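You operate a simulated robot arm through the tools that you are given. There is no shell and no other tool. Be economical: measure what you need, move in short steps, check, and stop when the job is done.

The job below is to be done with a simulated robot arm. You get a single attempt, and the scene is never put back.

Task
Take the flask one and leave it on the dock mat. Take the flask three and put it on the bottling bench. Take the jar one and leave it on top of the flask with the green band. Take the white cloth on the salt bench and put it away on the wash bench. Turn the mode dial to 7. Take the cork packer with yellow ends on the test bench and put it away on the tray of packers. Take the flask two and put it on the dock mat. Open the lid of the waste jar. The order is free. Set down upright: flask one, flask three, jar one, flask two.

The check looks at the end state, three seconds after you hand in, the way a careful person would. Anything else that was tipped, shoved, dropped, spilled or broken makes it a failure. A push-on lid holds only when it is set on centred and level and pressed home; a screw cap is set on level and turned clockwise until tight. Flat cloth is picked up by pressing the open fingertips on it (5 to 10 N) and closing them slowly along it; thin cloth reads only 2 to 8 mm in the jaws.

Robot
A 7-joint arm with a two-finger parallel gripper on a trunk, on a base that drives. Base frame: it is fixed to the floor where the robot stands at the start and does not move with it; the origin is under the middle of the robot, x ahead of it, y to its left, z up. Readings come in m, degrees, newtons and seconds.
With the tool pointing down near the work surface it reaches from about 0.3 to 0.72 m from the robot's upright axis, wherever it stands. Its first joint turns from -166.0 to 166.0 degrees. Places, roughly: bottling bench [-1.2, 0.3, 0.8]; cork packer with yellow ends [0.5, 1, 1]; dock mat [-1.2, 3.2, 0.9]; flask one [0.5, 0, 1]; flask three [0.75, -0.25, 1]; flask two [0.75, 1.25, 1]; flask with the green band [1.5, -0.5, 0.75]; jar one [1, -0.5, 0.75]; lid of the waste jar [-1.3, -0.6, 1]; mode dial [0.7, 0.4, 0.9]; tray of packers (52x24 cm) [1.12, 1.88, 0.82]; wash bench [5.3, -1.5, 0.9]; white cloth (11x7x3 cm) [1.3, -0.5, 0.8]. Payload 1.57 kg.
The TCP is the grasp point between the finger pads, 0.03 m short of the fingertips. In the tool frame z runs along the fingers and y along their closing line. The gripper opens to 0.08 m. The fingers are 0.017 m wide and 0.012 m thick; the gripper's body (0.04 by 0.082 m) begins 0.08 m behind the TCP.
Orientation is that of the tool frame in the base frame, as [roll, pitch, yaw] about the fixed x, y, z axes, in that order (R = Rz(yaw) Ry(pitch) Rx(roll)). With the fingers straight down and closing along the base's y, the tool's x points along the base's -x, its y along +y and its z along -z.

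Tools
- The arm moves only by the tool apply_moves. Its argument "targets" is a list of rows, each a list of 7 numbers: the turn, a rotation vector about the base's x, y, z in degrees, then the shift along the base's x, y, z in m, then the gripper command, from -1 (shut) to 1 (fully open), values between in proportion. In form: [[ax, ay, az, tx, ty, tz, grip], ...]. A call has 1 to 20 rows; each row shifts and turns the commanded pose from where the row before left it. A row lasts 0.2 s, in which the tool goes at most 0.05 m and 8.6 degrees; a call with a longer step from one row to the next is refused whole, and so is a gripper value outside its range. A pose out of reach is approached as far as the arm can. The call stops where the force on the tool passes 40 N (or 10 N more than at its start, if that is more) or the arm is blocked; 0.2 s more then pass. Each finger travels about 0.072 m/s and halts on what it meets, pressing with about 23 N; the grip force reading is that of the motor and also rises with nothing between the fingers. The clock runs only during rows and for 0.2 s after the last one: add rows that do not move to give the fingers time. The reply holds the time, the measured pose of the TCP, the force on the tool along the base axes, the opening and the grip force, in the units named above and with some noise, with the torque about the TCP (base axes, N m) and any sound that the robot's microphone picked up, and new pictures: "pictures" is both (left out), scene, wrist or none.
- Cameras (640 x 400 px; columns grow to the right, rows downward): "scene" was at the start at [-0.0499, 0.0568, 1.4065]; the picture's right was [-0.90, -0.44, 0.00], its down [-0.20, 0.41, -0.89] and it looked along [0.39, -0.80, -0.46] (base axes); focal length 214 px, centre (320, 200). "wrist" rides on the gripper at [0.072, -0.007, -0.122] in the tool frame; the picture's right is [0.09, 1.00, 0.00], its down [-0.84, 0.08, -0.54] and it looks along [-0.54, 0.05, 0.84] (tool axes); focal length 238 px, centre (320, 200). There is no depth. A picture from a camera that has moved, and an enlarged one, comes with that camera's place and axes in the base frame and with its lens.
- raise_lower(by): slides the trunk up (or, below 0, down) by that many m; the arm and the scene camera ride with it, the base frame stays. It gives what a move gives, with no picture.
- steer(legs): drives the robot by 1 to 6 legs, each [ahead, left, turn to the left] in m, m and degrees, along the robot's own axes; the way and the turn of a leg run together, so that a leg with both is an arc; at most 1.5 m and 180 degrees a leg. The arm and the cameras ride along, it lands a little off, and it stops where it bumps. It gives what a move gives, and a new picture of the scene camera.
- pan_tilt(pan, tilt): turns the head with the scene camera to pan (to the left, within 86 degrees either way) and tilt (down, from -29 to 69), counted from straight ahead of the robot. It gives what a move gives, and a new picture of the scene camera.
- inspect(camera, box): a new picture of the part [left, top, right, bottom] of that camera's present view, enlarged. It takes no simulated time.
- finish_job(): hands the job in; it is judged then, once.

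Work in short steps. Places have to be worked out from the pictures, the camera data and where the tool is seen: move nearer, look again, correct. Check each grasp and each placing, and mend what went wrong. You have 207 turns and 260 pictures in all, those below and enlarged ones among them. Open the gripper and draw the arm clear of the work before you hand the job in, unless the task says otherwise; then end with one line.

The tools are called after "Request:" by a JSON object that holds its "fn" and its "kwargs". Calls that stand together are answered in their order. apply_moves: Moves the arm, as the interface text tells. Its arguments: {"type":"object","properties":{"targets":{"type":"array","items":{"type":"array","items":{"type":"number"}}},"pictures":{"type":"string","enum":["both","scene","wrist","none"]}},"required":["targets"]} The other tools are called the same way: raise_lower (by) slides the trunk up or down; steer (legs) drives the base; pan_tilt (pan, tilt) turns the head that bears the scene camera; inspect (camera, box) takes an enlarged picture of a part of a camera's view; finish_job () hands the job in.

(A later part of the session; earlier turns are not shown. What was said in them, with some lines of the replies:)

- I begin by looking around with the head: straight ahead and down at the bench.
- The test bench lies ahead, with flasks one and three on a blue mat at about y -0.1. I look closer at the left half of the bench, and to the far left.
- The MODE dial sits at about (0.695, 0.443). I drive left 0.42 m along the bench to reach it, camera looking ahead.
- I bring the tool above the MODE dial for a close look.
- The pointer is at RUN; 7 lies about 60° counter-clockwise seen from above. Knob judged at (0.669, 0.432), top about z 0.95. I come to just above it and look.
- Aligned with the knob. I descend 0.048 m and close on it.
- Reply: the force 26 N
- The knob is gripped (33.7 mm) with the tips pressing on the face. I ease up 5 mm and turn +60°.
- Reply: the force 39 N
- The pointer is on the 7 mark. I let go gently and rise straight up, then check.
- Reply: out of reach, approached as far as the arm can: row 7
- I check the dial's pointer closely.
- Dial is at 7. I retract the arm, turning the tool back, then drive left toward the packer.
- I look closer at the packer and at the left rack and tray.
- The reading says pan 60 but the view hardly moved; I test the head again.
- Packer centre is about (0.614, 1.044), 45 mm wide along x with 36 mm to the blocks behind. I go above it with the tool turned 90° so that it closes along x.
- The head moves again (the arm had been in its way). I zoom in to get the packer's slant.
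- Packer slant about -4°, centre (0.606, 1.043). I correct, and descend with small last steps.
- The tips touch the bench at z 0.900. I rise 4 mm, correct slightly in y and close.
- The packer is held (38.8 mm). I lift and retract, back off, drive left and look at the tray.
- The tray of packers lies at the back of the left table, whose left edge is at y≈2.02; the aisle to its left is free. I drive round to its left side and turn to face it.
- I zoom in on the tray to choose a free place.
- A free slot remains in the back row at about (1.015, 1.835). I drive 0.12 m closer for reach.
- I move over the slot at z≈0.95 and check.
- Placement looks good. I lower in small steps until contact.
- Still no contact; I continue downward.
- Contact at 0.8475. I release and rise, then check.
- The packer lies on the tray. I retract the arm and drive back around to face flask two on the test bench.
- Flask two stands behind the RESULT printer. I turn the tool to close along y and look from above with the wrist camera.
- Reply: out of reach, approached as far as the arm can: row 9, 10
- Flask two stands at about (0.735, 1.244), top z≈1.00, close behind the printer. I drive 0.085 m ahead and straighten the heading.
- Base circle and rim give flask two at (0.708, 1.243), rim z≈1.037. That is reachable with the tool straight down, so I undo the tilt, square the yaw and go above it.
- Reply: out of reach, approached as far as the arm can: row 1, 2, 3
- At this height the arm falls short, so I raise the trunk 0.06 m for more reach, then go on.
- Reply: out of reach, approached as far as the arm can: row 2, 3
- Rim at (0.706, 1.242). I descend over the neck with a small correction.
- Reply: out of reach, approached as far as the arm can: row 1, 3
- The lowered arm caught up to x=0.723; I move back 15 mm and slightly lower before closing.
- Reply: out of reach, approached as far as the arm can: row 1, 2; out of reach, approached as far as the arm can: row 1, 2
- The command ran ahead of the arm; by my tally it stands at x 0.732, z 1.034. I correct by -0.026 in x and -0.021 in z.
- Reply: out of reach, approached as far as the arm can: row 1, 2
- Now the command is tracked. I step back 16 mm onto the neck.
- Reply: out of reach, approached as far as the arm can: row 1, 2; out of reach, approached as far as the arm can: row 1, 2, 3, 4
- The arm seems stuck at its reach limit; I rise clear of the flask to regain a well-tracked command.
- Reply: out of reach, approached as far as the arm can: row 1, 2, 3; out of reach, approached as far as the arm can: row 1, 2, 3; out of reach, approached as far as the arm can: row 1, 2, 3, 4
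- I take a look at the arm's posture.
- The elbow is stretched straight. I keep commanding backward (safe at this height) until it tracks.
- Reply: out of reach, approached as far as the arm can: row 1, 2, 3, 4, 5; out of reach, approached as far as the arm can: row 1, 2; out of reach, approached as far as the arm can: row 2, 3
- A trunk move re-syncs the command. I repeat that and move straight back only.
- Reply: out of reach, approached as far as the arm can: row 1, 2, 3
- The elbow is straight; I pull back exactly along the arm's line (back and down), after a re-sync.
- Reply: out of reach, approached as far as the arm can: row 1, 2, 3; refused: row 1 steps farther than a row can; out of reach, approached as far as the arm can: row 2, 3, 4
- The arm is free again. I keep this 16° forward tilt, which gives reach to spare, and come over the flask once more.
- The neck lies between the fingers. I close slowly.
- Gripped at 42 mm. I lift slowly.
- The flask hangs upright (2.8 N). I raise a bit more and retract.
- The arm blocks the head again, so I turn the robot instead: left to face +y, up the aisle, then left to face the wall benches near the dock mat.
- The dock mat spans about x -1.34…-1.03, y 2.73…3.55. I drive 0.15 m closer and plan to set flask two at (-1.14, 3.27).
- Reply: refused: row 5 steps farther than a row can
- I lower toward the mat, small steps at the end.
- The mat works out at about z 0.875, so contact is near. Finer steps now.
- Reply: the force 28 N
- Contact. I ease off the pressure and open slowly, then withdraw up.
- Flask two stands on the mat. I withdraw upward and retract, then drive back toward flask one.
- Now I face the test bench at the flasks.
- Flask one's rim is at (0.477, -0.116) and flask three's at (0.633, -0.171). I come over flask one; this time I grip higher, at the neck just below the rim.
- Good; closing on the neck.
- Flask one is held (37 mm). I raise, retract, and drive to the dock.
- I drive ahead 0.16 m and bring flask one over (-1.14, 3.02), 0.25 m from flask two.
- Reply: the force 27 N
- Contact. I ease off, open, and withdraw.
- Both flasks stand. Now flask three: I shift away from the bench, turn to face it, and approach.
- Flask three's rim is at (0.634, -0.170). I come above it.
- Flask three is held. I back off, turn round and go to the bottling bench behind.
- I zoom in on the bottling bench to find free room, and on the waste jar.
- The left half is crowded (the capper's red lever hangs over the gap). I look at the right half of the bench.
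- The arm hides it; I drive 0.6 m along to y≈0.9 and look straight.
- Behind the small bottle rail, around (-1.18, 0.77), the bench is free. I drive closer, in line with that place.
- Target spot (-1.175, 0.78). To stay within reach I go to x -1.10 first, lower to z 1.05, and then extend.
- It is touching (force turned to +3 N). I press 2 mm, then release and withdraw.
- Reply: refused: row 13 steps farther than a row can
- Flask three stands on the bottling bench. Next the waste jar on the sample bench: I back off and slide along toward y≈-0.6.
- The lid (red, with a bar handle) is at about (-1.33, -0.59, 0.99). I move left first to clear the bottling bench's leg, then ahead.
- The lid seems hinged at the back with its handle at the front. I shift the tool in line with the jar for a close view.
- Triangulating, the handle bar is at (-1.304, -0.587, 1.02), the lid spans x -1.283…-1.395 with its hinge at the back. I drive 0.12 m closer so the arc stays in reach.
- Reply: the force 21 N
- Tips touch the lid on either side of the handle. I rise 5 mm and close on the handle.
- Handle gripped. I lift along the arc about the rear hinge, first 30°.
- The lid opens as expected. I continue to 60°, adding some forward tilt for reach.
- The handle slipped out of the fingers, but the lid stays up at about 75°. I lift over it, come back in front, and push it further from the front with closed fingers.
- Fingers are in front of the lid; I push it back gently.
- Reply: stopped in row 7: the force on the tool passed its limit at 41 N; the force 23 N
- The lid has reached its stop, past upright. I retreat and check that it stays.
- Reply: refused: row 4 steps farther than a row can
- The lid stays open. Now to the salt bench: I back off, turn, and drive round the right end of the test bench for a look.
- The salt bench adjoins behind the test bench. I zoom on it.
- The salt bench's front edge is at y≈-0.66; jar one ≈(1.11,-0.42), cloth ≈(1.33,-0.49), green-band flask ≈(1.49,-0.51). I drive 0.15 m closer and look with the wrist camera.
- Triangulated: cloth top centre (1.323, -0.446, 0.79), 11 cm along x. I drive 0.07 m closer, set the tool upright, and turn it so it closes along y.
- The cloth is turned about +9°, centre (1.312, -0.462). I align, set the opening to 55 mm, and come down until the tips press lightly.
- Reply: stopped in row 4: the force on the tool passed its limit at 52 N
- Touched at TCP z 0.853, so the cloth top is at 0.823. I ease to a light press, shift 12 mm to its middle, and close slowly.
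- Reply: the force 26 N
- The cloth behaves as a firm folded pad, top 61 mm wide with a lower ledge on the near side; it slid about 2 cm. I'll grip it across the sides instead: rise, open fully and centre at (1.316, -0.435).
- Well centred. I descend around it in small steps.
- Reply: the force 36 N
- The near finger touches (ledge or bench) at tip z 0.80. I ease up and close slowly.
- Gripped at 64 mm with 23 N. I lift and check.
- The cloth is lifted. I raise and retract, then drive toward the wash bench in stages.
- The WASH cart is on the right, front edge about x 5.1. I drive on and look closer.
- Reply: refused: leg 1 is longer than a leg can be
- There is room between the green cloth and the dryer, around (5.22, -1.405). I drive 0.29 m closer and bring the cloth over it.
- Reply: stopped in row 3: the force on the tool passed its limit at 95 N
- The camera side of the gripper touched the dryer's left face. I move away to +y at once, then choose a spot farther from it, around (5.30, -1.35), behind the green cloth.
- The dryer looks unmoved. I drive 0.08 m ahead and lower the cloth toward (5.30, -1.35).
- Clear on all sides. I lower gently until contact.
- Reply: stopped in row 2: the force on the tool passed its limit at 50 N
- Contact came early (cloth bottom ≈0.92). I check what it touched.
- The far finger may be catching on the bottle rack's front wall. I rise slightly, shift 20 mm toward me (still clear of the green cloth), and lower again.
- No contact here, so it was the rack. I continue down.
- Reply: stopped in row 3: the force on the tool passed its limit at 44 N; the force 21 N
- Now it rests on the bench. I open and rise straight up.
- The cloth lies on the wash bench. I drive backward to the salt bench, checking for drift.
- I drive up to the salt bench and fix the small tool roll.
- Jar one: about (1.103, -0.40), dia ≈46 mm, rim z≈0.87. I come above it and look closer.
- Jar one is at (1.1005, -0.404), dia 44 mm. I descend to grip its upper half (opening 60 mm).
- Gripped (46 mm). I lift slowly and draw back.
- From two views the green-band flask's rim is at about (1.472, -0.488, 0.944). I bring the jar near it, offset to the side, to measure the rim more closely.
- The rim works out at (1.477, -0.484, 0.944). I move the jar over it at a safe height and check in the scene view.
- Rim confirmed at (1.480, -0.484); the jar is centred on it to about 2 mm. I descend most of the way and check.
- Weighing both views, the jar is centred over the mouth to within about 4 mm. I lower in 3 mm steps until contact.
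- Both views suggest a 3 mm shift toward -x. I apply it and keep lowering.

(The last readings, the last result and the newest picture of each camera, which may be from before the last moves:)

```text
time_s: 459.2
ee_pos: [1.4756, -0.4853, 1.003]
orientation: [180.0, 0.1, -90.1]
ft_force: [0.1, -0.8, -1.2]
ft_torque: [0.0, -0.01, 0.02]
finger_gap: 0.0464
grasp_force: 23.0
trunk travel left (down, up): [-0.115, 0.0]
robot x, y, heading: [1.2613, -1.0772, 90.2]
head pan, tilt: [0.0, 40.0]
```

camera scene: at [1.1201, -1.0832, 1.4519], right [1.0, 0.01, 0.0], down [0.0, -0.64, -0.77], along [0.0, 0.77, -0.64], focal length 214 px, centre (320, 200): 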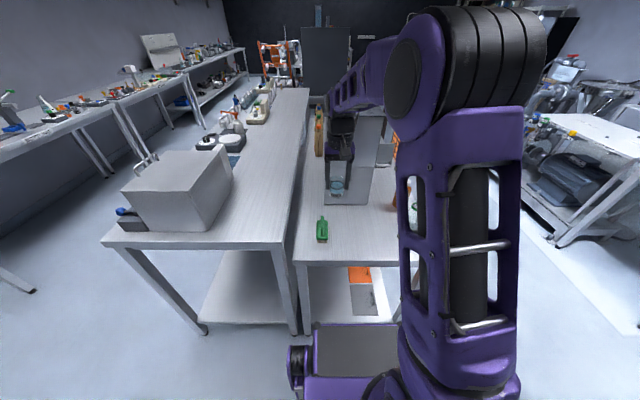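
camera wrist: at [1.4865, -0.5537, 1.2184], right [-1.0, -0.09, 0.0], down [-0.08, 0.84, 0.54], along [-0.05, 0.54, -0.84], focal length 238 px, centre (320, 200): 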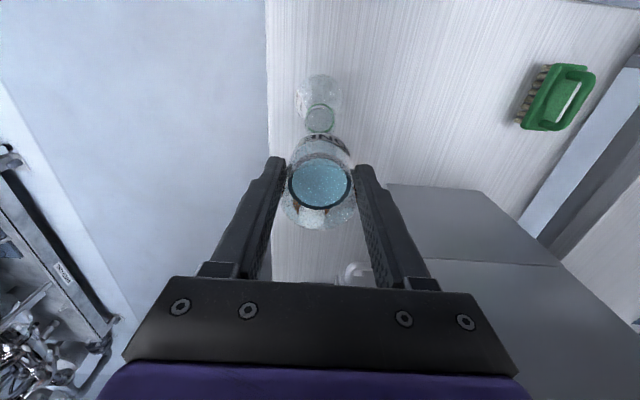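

Request:
{"fn": "apply_moves", "kwargs": {"targets": [[0, 0, 0, 0, 0, -0.002, -0.1], [0, 0, 0, 0, 0, -0.002, -0.1], [0, 0, 0, 0, 0, -0.002, -0.1], [0, 0, 0, 0, 0, 0, -0.1]], "pictures": "none"}}

Request:
{"fn": "inspect", "kwargs": {"camera": "scene", "box": [405, 170, 445, 210]}}

```text
time_s: 460.2
ee_pos: [1.4758, -0.4851, 0.9967]
orientation: [179.9, 0.0, -90.2]
ft_force: [0.3, -0.2, -1.3]
ft_torque: [-0.01, 0.02, 0.02]
finger_gap: 0.0466
grasp_force: 23.1
trunk travel left (down, up): [-0.115, 0.0]
robot x, y, heading: [1.256, -1.0756, 90.5]
head pan, tilt: [0.0, 40.0]
```

```text
10.00 times, centred on (425, 190) of scene
camera zoom: at [1.12, -1.083, 1.4519], right [1.0, 0.01, 0.0], down [0.0, -0.64, -0.77], along [0.0, 0.77, -0.64], focal length 2145 px, centre (-730, 300)
```

zoom: 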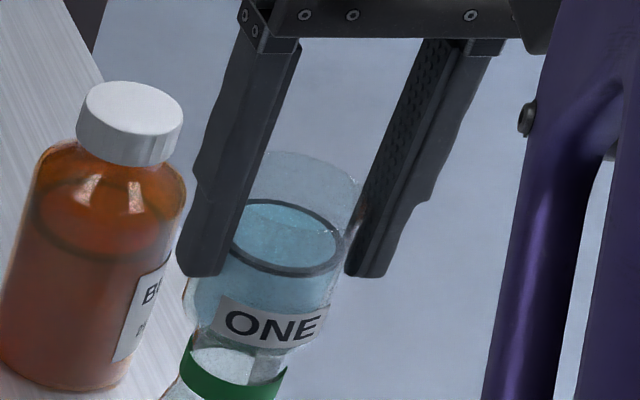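

Request:
{"fn": "apply_moves", "kwargs": {"targets": [[0, 0, 0, 0, 0, -0.002, -0.1], [0, 0, 0, 0, 0, -0.002, -0.1], [0, 0, 0, 0, 0, 0, -0.1]], "pictures": "none"}}

```text
time_s: 461.0
ee_pos: [1.4742, -0.4858, 0.9926]
orientation: [-180.0, 0.0, -90.1]
ft_force: [0.4, -0.2, -1.1]
ft_torque: [0.0, -0.01, 0.03]
finger_gap: 0.0466
grasp_force: 22.8
trunk travel left (down, up): [-0.115, 0.0]
robot x, y, heading: [1.2555, -1.0771, 90.1]
head pan, tilt: [0.0, 40.0]
```

Request:
{"fn": "apply_moves", "kwargs": {"targets": [[0, 0, 0, 0, 0, -0.002, -0.1], [0, 0, 0, 0, 0, -0.002, -0.1], [0, 0, 0, 0, 0, 0, -0.1]], "pictures": "none"}}

Request:
{"fn": "inspect", "kwargs": {"camera": "wrist", "box": [270, 100, 370, 200]}}

```text
time_s: 461.8
ee_pos: [1.4762, -0.4849, 0.9916]
orientation: [-179.9, 0.2, -90.1]
ft_force: [-2.6, -2.3, 13.8]
ft_torque: [-0.09, 0.01, 0.0]
finger_gap: 0.0465
grasp_force: 23.3
trunk travel left (down, up): [-0.115, 0.0]
robot x, y, heading: [1.2622, -1.0771, 90.2]
head pan, tilt: [0.0, 40.0]
```

```text
4.00 times, centred on (320, 150) of wrist
camera zoom: at [1.484, -0.5566, 1.1126], right [-1.0, -0.09, 0.0], down [-0.08, 0.84, 0.54], along [-0.05, 0.54, -0.84], focal length 953 px, centre (320, 400)
```

zoom: 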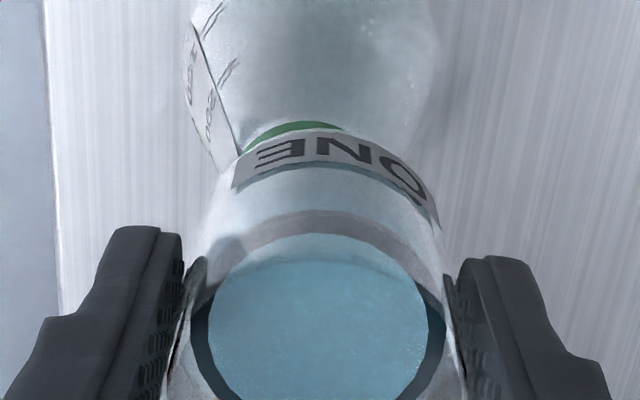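

Contact at 14 N. I relax the pressing, then open very gently and check before withdrawing.

Request:
{"fn": "apply_moves", "kwargs": {"targets": [[0, 0, 0, 0, 0, 0.003, -0.1], [0, 0, 0, 0, 0, 0, -0.1]], "pictures": "none"}}

```text
time_s: 462.4
ee_pos: [1.477, -0.4851, 0.9907]
orientation: [-180.0, -0.1, -90.1]
ft_force: [0.2, 0.3, -1.4]
ft_torque: [0.01, 0.03, -0.01]
finger_gap: 0.0464
grasp_force: 23.1
trunk travel left (down, up): [-0.115, 0.0]
robot x, y, heading: [1.2615, -1.0749, 90.5]
head pan, tilt: [0.0, 40.0]
```

Request:
{"fn": "apply_moves", "kwargs": {"targets": [[0, 0, 0, 0, 0, -0.0015, -0.1], [0, 0, 0, 0, 0, 0, -0.1]], "pictures": "none"}}

```text
time_s: 463.0
ee_pos: [1.4765, -0.486, 0.9906]
orientation: [-179.9, 0.0, -90.2]
ft_force: [2.8, -0.2, 3.6]
ft_torque: [-0.01, -0.15, 0.02]
finger_gap: 0.0465
grasp_force: 23.3
trunk travel left (down, up): [-0.115, 0.0]
robot x, y, heading: [1.2596, -1.0755, 90.3]
head pan, tilt: [0.0, 40.0]
```

Light contact, centred. Opening slowly.

Request:
{"fn": "apply_moves", "kwargs": {"targets": [[0, 0, 0, 0, 0, 0, 0.14], [0, 0, 0, 0, 0, 0, 0.2], [0, 0, 0, 0, 0, 0, 0.3], [0, 0, 0, 0, 0, 0, 0.45], [0, 0, 0, 0, 0, 0, 0.6], [0, 0, 0, 0, 0, 0, 0.7]], "pictures": "wrist"}}

Request:
{"fn": "inspect", "kwargs": {"camera": "scene", "box": [380, 150, 460, 240]}}

```text
time_s: 464.4
ee_pos: [1.4766, -0.4857, 0.9909]
orientation: [-179.9, 0.0, -90.2]
ft_force: [-0.2, 0.0, -0.3]
ft_torque: [-0.01, -0.03, -0.02]
finger_gap: 0.0679
grasp_force: 0.0
trunk travel left (down, up): [-0.115, 0.0]
robot x, y, heading: [1.2559, -1.0757, 90.4]
head pan, tilt: [0.0, 40.0]
camera wrist: at [1.4838, -0.557, 1.1125], right [-1.0, -0.09, 0.0], down [-0.08, 0.84, 0.54], along [-0.05, 0.54, -0.84], focal length 238 px, centre (320, 200)
```

wrist: 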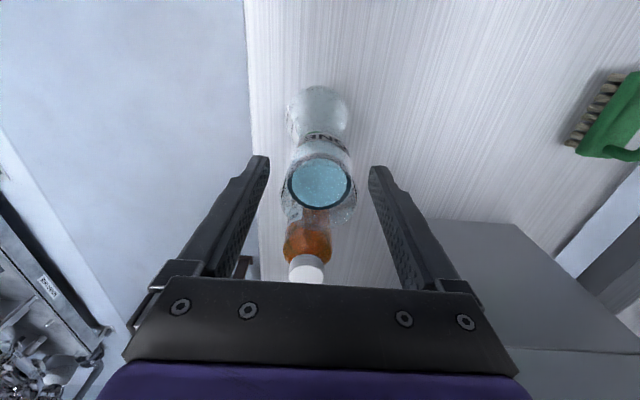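

```text
4.44 times, centred on (420, 195) of scene
camera zoom: at [1.12, -1.0831, 1.4519], right [1.0, 0.01, 0.0], down [0.0, -0.64, -0.77], along [0.0, 0.77, -0.64], focal length 953 px, centre (-124, 222)
```

zoom: 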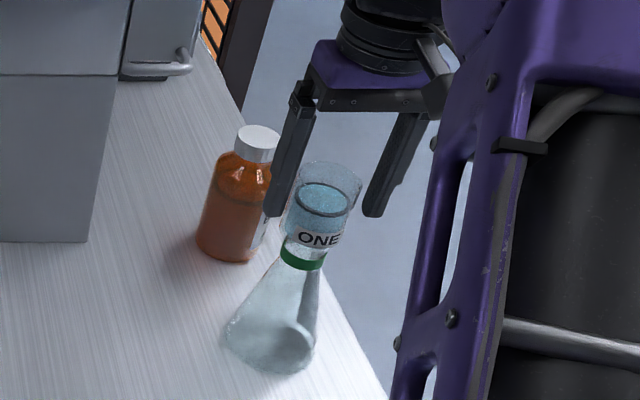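

The jar stands on the flask. I rise straight up, wide open, and then retract.

Request:
{"fn": "apply_moves", "kwargs": {"targets": [[0, 0, 0, 0, 0, 0.012, 0.75], [0, 0, 0, 0, 0, 0.025, 0.75], [0, 0, 0, 0, 0, 0.035, 0.75], [0, 0, 0, 0, 0, 0.04, 0.75], [0, 0, 0, 0, -0.02, 0.04, 0.75], [0, 0, 0, -0.01, -0.04, 0.01, 0.75], [0, 0, 0, -0.01, -0.045, 0, 0.75]], "pictures": "none"}}

Request:
{"fn": "inspect", "kwargs": {"camera": "scene", "box": [360, 150, 460, 250]}}

```text
time_s: 466.0
ee_pos: [1.4571, -0.5898, 1.154]
orientation: [-179.9, 0.1, -90.1]
ft_force: [-0.6, 1.3, -1.1]
ft_torque: [-0.04, -0.03, 0.02]
finger_gap: 0.0701
grasp_force: 0.0
trunk travel left (down, up): [-0.115, 0.0]
robot x, y, heading: [1.2606, -1.076, 90.7]
head pan, tilt: [0.0, 40.0]
```

```text
4.00 times, centred on (410, 200) of scene
camera zoom: at [1.12, -1.0831, 1.4519], right [1.0, 0.01, 0.0], down [0.0, -0.64, -0.77], along [0.0, 0.77, -0.64], focal length 858 px, centre (-40, 200)
```

zoom: 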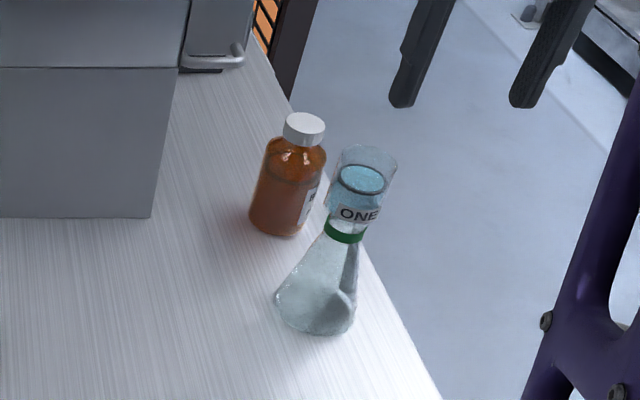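

All eight parts are done. I draw the robot back from the bench and take a last look at the stack.

Request:
{"fn": "steer", "kwargs": {"legs": [[-0.3, 0, 0]]}}

Request:
{"fn": "inspect", "kwargs": {"camera": "scene", "box": [300, 130, 440, 230]}}

```text
time_s: 468.0
ee_pos: [1.4593, -0.8931, 1.1542]
orientation: [-180.0, 0.1, -90.3]
ft_force: [-0.1, 0.0, 0.0]
ft_torque: [-0.01, -0.01, 0.01]
finger_gap: 0.07
grasp_force: 0.1
trunk travel left (down, up): [-0.115, 0.0]
robot x, y, heading: [1.2622, -1.3785, 90.1]
head pan, tilt: [0.0, 40.0]
camera scene: at [1.1213, -1.3854, 1.4519], right [1.0, 0.0, 0.0], down [0.0, -0.64, -0.77], along [0.0, 0.77, -0.64], focal length 214 px, centre (320, 200)
```

scene: 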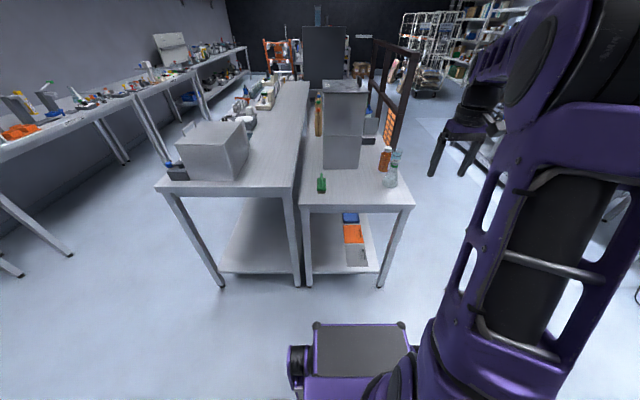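

```text
4.00 times, centred on (370, 180) of scene
camera zoom: at [1.1213, -1.3854, 1.4519], right [1.0, 0.0, 0.0], down [0.0, -0.64, -0.77], along [0.0, 0.77, -0.64], focal length 858 px, centre (120, 280)
```

zoom: 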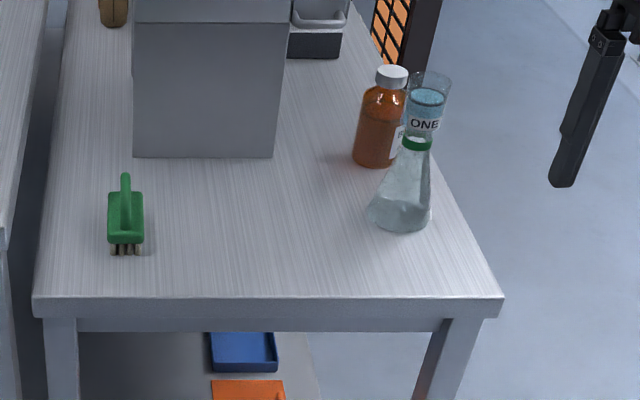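

The stack is steady and the arm is clear, with the gripper open. I hand the job in.

Request:
{"fn": "finish_job", "kwargs": {}}

```text
The job is handed in.
```

All eight parts of the job were finished before I handed it in. Two contacts to note: the gripper's camera side hit the dryer at about 95 N, and I pressed on the bottle rack at about 50 N. Neither looked moved in the pictures.
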